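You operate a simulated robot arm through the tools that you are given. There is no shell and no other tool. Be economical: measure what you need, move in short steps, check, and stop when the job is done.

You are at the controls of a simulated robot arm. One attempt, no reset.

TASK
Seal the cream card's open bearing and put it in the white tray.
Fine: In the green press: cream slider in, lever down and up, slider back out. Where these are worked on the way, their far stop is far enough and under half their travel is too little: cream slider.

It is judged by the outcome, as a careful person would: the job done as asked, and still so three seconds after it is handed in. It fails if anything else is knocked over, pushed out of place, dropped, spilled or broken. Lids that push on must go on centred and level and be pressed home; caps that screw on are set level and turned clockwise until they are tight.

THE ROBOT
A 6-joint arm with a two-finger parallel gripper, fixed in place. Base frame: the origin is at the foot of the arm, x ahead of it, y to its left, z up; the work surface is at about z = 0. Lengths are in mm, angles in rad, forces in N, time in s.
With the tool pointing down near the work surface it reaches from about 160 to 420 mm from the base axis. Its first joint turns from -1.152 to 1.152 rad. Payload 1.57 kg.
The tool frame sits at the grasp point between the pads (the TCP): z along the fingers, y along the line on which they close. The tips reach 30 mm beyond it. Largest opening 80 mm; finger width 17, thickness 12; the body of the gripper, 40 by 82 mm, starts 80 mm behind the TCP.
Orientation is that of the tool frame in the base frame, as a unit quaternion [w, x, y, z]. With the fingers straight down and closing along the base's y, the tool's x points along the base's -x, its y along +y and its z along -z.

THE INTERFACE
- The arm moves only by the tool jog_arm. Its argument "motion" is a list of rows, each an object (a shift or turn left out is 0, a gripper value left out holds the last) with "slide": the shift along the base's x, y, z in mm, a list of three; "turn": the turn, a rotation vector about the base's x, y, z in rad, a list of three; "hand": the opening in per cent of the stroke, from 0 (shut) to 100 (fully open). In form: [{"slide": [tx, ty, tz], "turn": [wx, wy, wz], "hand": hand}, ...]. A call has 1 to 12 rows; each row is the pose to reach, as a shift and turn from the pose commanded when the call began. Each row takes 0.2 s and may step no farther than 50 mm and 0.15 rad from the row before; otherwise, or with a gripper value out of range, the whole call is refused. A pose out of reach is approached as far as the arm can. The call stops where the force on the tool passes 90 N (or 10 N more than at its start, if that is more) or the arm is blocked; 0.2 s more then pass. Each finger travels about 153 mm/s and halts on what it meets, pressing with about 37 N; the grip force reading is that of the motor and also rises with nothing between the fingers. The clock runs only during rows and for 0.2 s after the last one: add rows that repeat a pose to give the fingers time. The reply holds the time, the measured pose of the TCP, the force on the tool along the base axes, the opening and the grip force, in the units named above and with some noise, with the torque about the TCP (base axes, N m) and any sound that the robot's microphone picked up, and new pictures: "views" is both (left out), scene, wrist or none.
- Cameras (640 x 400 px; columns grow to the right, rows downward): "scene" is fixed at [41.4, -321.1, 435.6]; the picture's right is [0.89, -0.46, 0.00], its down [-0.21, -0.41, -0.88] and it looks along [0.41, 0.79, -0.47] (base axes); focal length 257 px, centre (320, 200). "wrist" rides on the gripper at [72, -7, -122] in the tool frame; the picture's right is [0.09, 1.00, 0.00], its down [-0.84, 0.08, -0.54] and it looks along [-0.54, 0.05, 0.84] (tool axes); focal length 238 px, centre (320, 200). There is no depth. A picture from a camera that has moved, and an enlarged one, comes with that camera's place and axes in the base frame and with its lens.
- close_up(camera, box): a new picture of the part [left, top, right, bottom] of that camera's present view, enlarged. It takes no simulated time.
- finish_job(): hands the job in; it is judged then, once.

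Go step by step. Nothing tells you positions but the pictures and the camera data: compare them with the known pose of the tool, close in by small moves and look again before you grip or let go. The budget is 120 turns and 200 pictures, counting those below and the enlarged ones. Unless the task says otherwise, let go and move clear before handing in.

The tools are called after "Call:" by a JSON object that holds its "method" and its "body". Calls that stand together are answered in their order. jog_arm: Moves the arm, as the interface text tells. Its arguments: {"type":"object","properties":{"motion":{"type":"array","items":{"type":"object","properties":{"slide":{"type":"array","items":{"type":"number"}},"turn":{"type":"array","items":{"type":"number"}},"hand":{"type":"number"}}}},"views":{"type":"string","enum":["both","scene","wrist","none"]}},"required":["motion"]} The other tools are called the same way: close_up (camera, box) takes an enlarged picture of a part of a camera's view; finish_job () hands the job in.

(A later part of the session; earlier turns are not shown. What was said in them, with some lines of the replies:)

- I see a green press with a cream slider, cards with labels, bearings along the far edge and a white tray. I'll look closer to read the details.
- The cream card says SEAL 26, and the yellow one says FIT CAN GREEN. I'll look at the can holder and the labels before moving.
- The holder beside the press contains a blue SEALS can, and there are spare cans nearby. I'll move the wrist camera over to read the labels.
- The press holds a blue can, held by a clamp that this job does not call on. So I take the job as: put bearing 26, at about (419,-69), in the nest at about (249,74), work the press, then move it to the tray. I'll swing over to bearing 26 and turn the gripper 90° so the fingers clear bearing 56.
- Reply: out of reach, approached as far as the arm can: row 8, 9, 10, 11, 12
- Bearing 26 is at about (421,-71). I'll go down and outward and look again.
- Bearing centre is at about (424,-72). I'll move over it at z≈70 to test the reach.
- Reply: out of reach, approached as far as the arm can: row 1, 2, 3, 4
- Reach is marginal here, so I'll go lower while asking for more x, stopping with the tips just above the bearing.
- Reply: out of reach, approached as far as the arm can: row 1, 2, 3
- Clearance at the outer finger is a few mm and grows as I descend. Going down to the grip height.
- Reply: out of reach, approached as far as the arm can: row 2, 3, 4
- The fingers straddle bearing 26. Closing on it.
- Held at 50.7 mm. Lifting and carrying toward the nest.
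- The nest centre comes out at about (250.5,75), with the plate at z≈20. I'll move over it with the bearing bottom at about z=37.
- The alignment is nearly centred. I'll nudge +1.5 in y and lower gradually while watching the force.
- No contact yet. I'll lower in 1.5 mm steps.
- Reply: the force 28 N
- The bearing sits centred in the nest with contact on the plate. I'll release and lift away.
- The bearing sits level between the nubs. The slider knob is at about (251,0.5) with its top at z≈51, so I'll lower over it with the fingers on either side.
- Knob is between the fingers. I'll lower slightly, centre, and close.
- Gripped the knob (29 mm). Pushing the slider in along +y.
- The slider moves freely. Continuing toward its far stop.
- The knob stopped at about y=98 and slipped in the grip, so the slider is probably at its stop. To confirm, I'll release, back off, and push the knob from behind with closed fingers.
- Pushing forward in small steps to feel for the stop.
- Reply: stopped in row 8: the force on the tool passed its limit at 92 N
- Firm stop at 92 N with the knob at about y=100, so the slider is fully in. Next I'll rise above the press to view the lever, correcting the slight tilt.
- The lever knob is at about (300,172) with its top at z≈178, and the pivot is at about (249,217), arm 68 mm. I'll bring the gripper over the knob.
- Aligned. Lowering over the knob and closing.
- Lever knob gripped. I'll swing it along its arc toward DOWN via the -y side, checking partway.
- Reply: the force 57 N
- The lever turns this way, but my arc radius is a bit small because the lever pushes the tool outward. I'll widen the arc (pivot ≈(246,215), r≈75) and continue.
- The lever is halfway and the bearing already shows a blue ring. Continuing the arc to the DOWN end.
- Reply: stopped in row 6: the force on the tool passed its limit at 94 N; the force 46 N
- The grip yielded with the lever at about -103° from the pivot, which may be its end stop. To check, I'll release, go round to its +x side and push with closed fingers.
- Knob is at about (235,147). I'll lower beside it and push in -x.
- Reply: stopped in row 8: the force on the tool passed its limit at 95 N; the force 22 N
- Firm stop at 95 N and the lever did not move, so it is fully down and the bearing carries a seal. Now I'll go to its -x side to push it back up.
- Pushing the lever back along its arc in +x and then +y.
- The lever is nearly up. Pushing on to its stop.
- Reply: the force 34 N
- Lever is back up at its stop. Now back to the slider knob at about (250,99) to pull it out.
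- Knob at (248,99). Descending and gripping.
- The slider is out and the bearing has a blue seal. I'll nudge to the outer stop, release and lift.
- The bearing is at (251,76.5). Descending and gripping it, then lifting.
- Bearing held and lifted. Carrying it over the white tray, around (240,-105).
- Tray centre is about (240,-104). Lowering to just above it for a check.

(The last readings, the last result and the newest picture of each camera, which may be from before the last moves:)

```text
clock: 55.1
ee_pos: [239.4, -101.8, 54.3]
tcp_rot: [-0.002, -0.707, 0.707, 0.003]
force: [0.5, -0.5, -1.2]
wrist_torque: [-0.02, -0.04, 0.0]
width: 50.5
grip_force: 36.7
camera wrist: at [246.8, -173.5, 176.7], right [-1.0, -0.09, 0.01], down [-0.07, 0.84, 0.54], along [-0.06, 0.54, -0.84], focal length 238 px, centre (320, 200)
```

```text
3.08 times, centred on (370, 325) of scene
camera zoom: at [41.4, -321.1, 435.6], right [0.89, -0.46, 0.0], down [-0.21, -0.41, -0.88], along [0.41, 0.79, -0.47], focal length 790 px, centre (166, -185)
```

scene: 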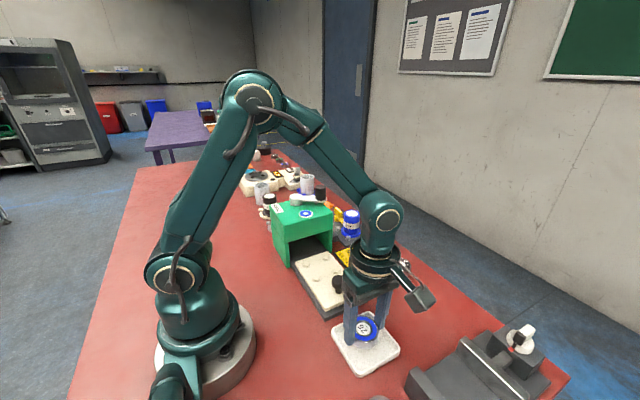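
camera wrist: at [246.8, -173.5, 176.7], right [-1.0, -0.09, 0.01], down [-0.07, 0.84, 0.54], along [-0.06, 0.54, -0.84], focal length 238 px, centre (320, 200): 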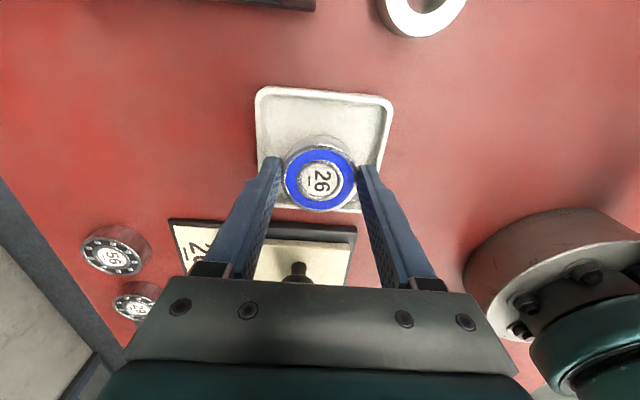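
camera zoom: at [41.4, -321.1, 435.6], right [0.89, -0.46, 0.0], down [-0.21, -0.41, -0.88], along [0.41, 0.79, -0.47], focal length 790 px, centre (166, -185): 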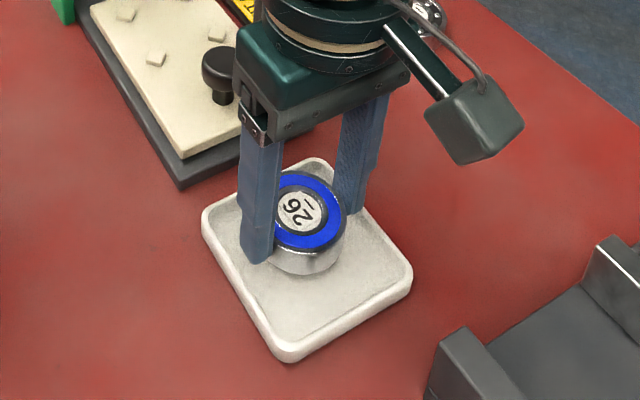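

Centred over the tray. Lowering gently to contact.

Call:
{"method": "jog_arm", "body": {"motion": [{"slide": [0, -2, -6]}, {"slide": [0, -2, -11]}, {"slide": [0, -2, -13]}, {"slide": [0, -2, -14.5]}, {"slide": [0, -2, -14.5]}]}}

Call:
{"method": "close_up", "body": {"camera": "scene", "box": [310, 260, 430, 390]}}

```text
clock: 56.4
ee_pos: [239.2, -103.7, 40.5]
tcp_rot: [-0.003, -0.707, 0.708, 0.004]
force: [-6.0, 4.9, 26.4]
wrist_torque: [0.21, 0.0, -0.05]
width: 50.9
grip_force: 36.8
camera wrist: at [246.8, -175.6, 163.2], right [-1.0, -0.09, 0.01], down [-0.07, 0.84, 0.54], along [-0.05, 0.54, -0.84], focal length 238 px, centre (320, 200)
```

scene: 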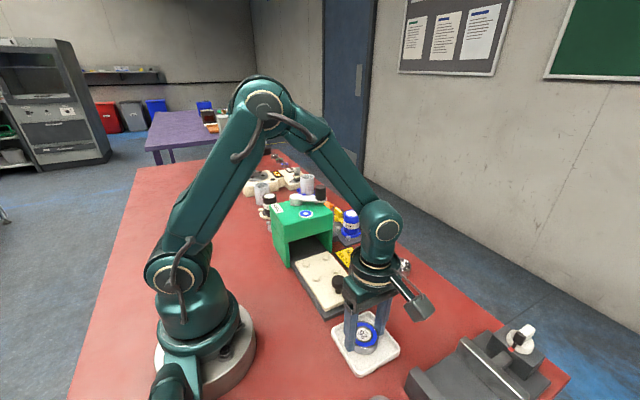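
wrist: 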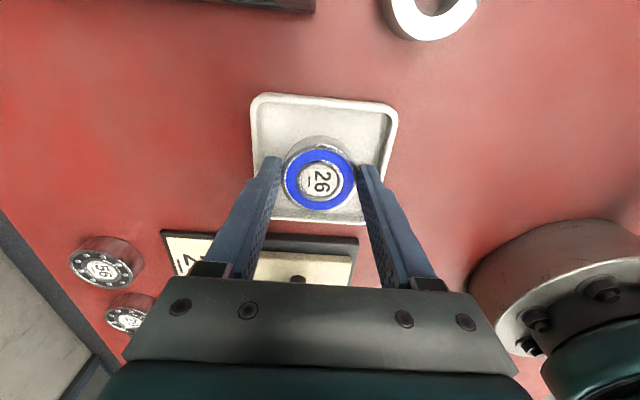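

```text
3.08 times, centred on (370, 325) of scene
camera zoom: at [41.3, -321.1, 435.6], right [0.89, -0.46, 0.0], down [-0.21, -0.41, -0.88], along [0.41, 0.79, -0.47], focal length 790 px, centre (166, -185)
```

zoom: 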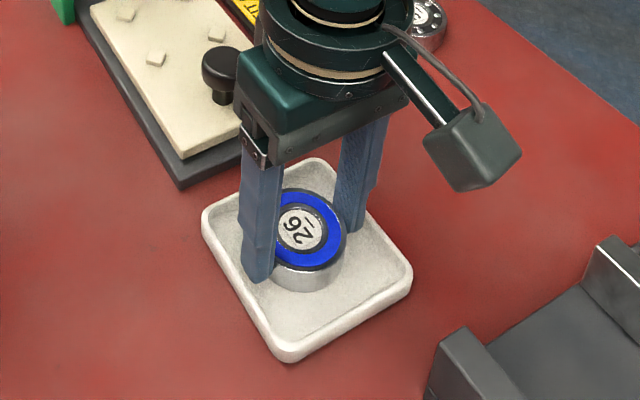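

Contact with the tray floor (26 N). Opening slightly, then lifting straight up.

Call:
{"method": "jog_arm", "body": {"motion": [{"slide": [0, 0, 1.5], "hand": 66}, {"slide": [0, 0, 1.5], "hand": 69}, {"slide": [0, 0, 1.5], "hand": 69}, {"slide": [0, 0, 20], "hand": 69}, {"slide": [0, 0, 60], "hand": 80}, {"slide": [0, 0, 105], "hand": 80}, {"slide": [0, 0, 105], "hand": 80}]}}

Call:
{"method": "close_up", "body": {"camera": "scene", "box": [250, 180, 440, 390]}}

```text
clock: 58.0
ee_pos: [240.2, -104.7, 145.4]
tcp_rot: [0.001, 0.708, -0.707, -0.003]
force: [0.0, 0.5, -0.3]
wrist_torque: [0.0, 0.03, 0.01]
width: 64.0
grip_force: 0.0
camera wrist: at [246.8, -176.1, 267.9], right [-1.0, -0.09, 0.01], down [-0.07, 0.84, 0.54], along [-0.06, 0.54, -0.84], focal length 238 px, centre (320, 200)
```

scene: 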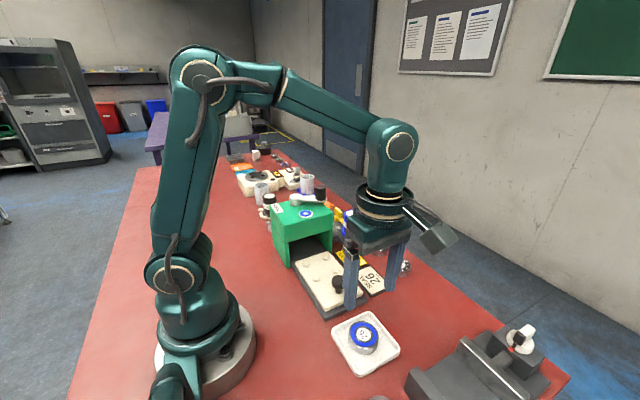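
wrist: 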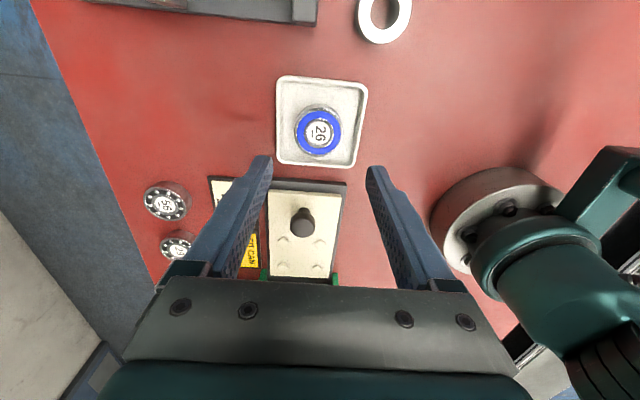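

```text
1.90 times, centred on (345, 285) of scene
camera zoom: at [41.4, -321.1, 435.6], right [0.89, -0.46, 0.0], down [-0.21, -0.41, -0.88], along [0.41, 0.79, -0.47], focal length 489 px, centre (272, 38)
```

zoom: 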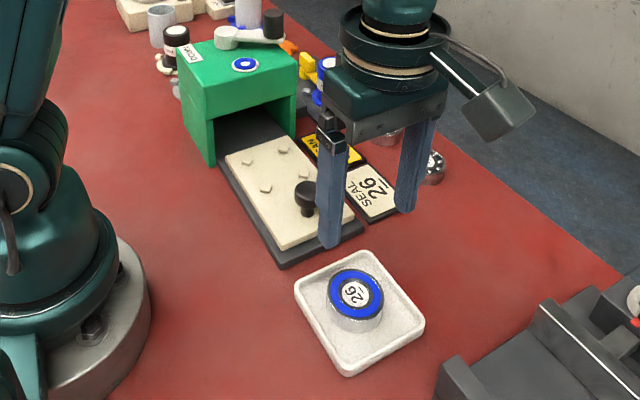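

Bearing 26 is sealed and sits level in the white tray, the slider is out, the lever is up, and the arm is clear. Handing in.

Call:
{"method": "finish_job", "body": {}}

```text
The job is handed in.
```

I sealed bearing 26, the one the cream card names, in the green press and left it flat in the white tray. The slider is back out and the lever is up.

The yellow card beside the press says "FIT CAN GREEN". I took that as a separate job and left the blue can in place, so the seal is blue. If the yellow card was meant to apply here, the colour is wrong.
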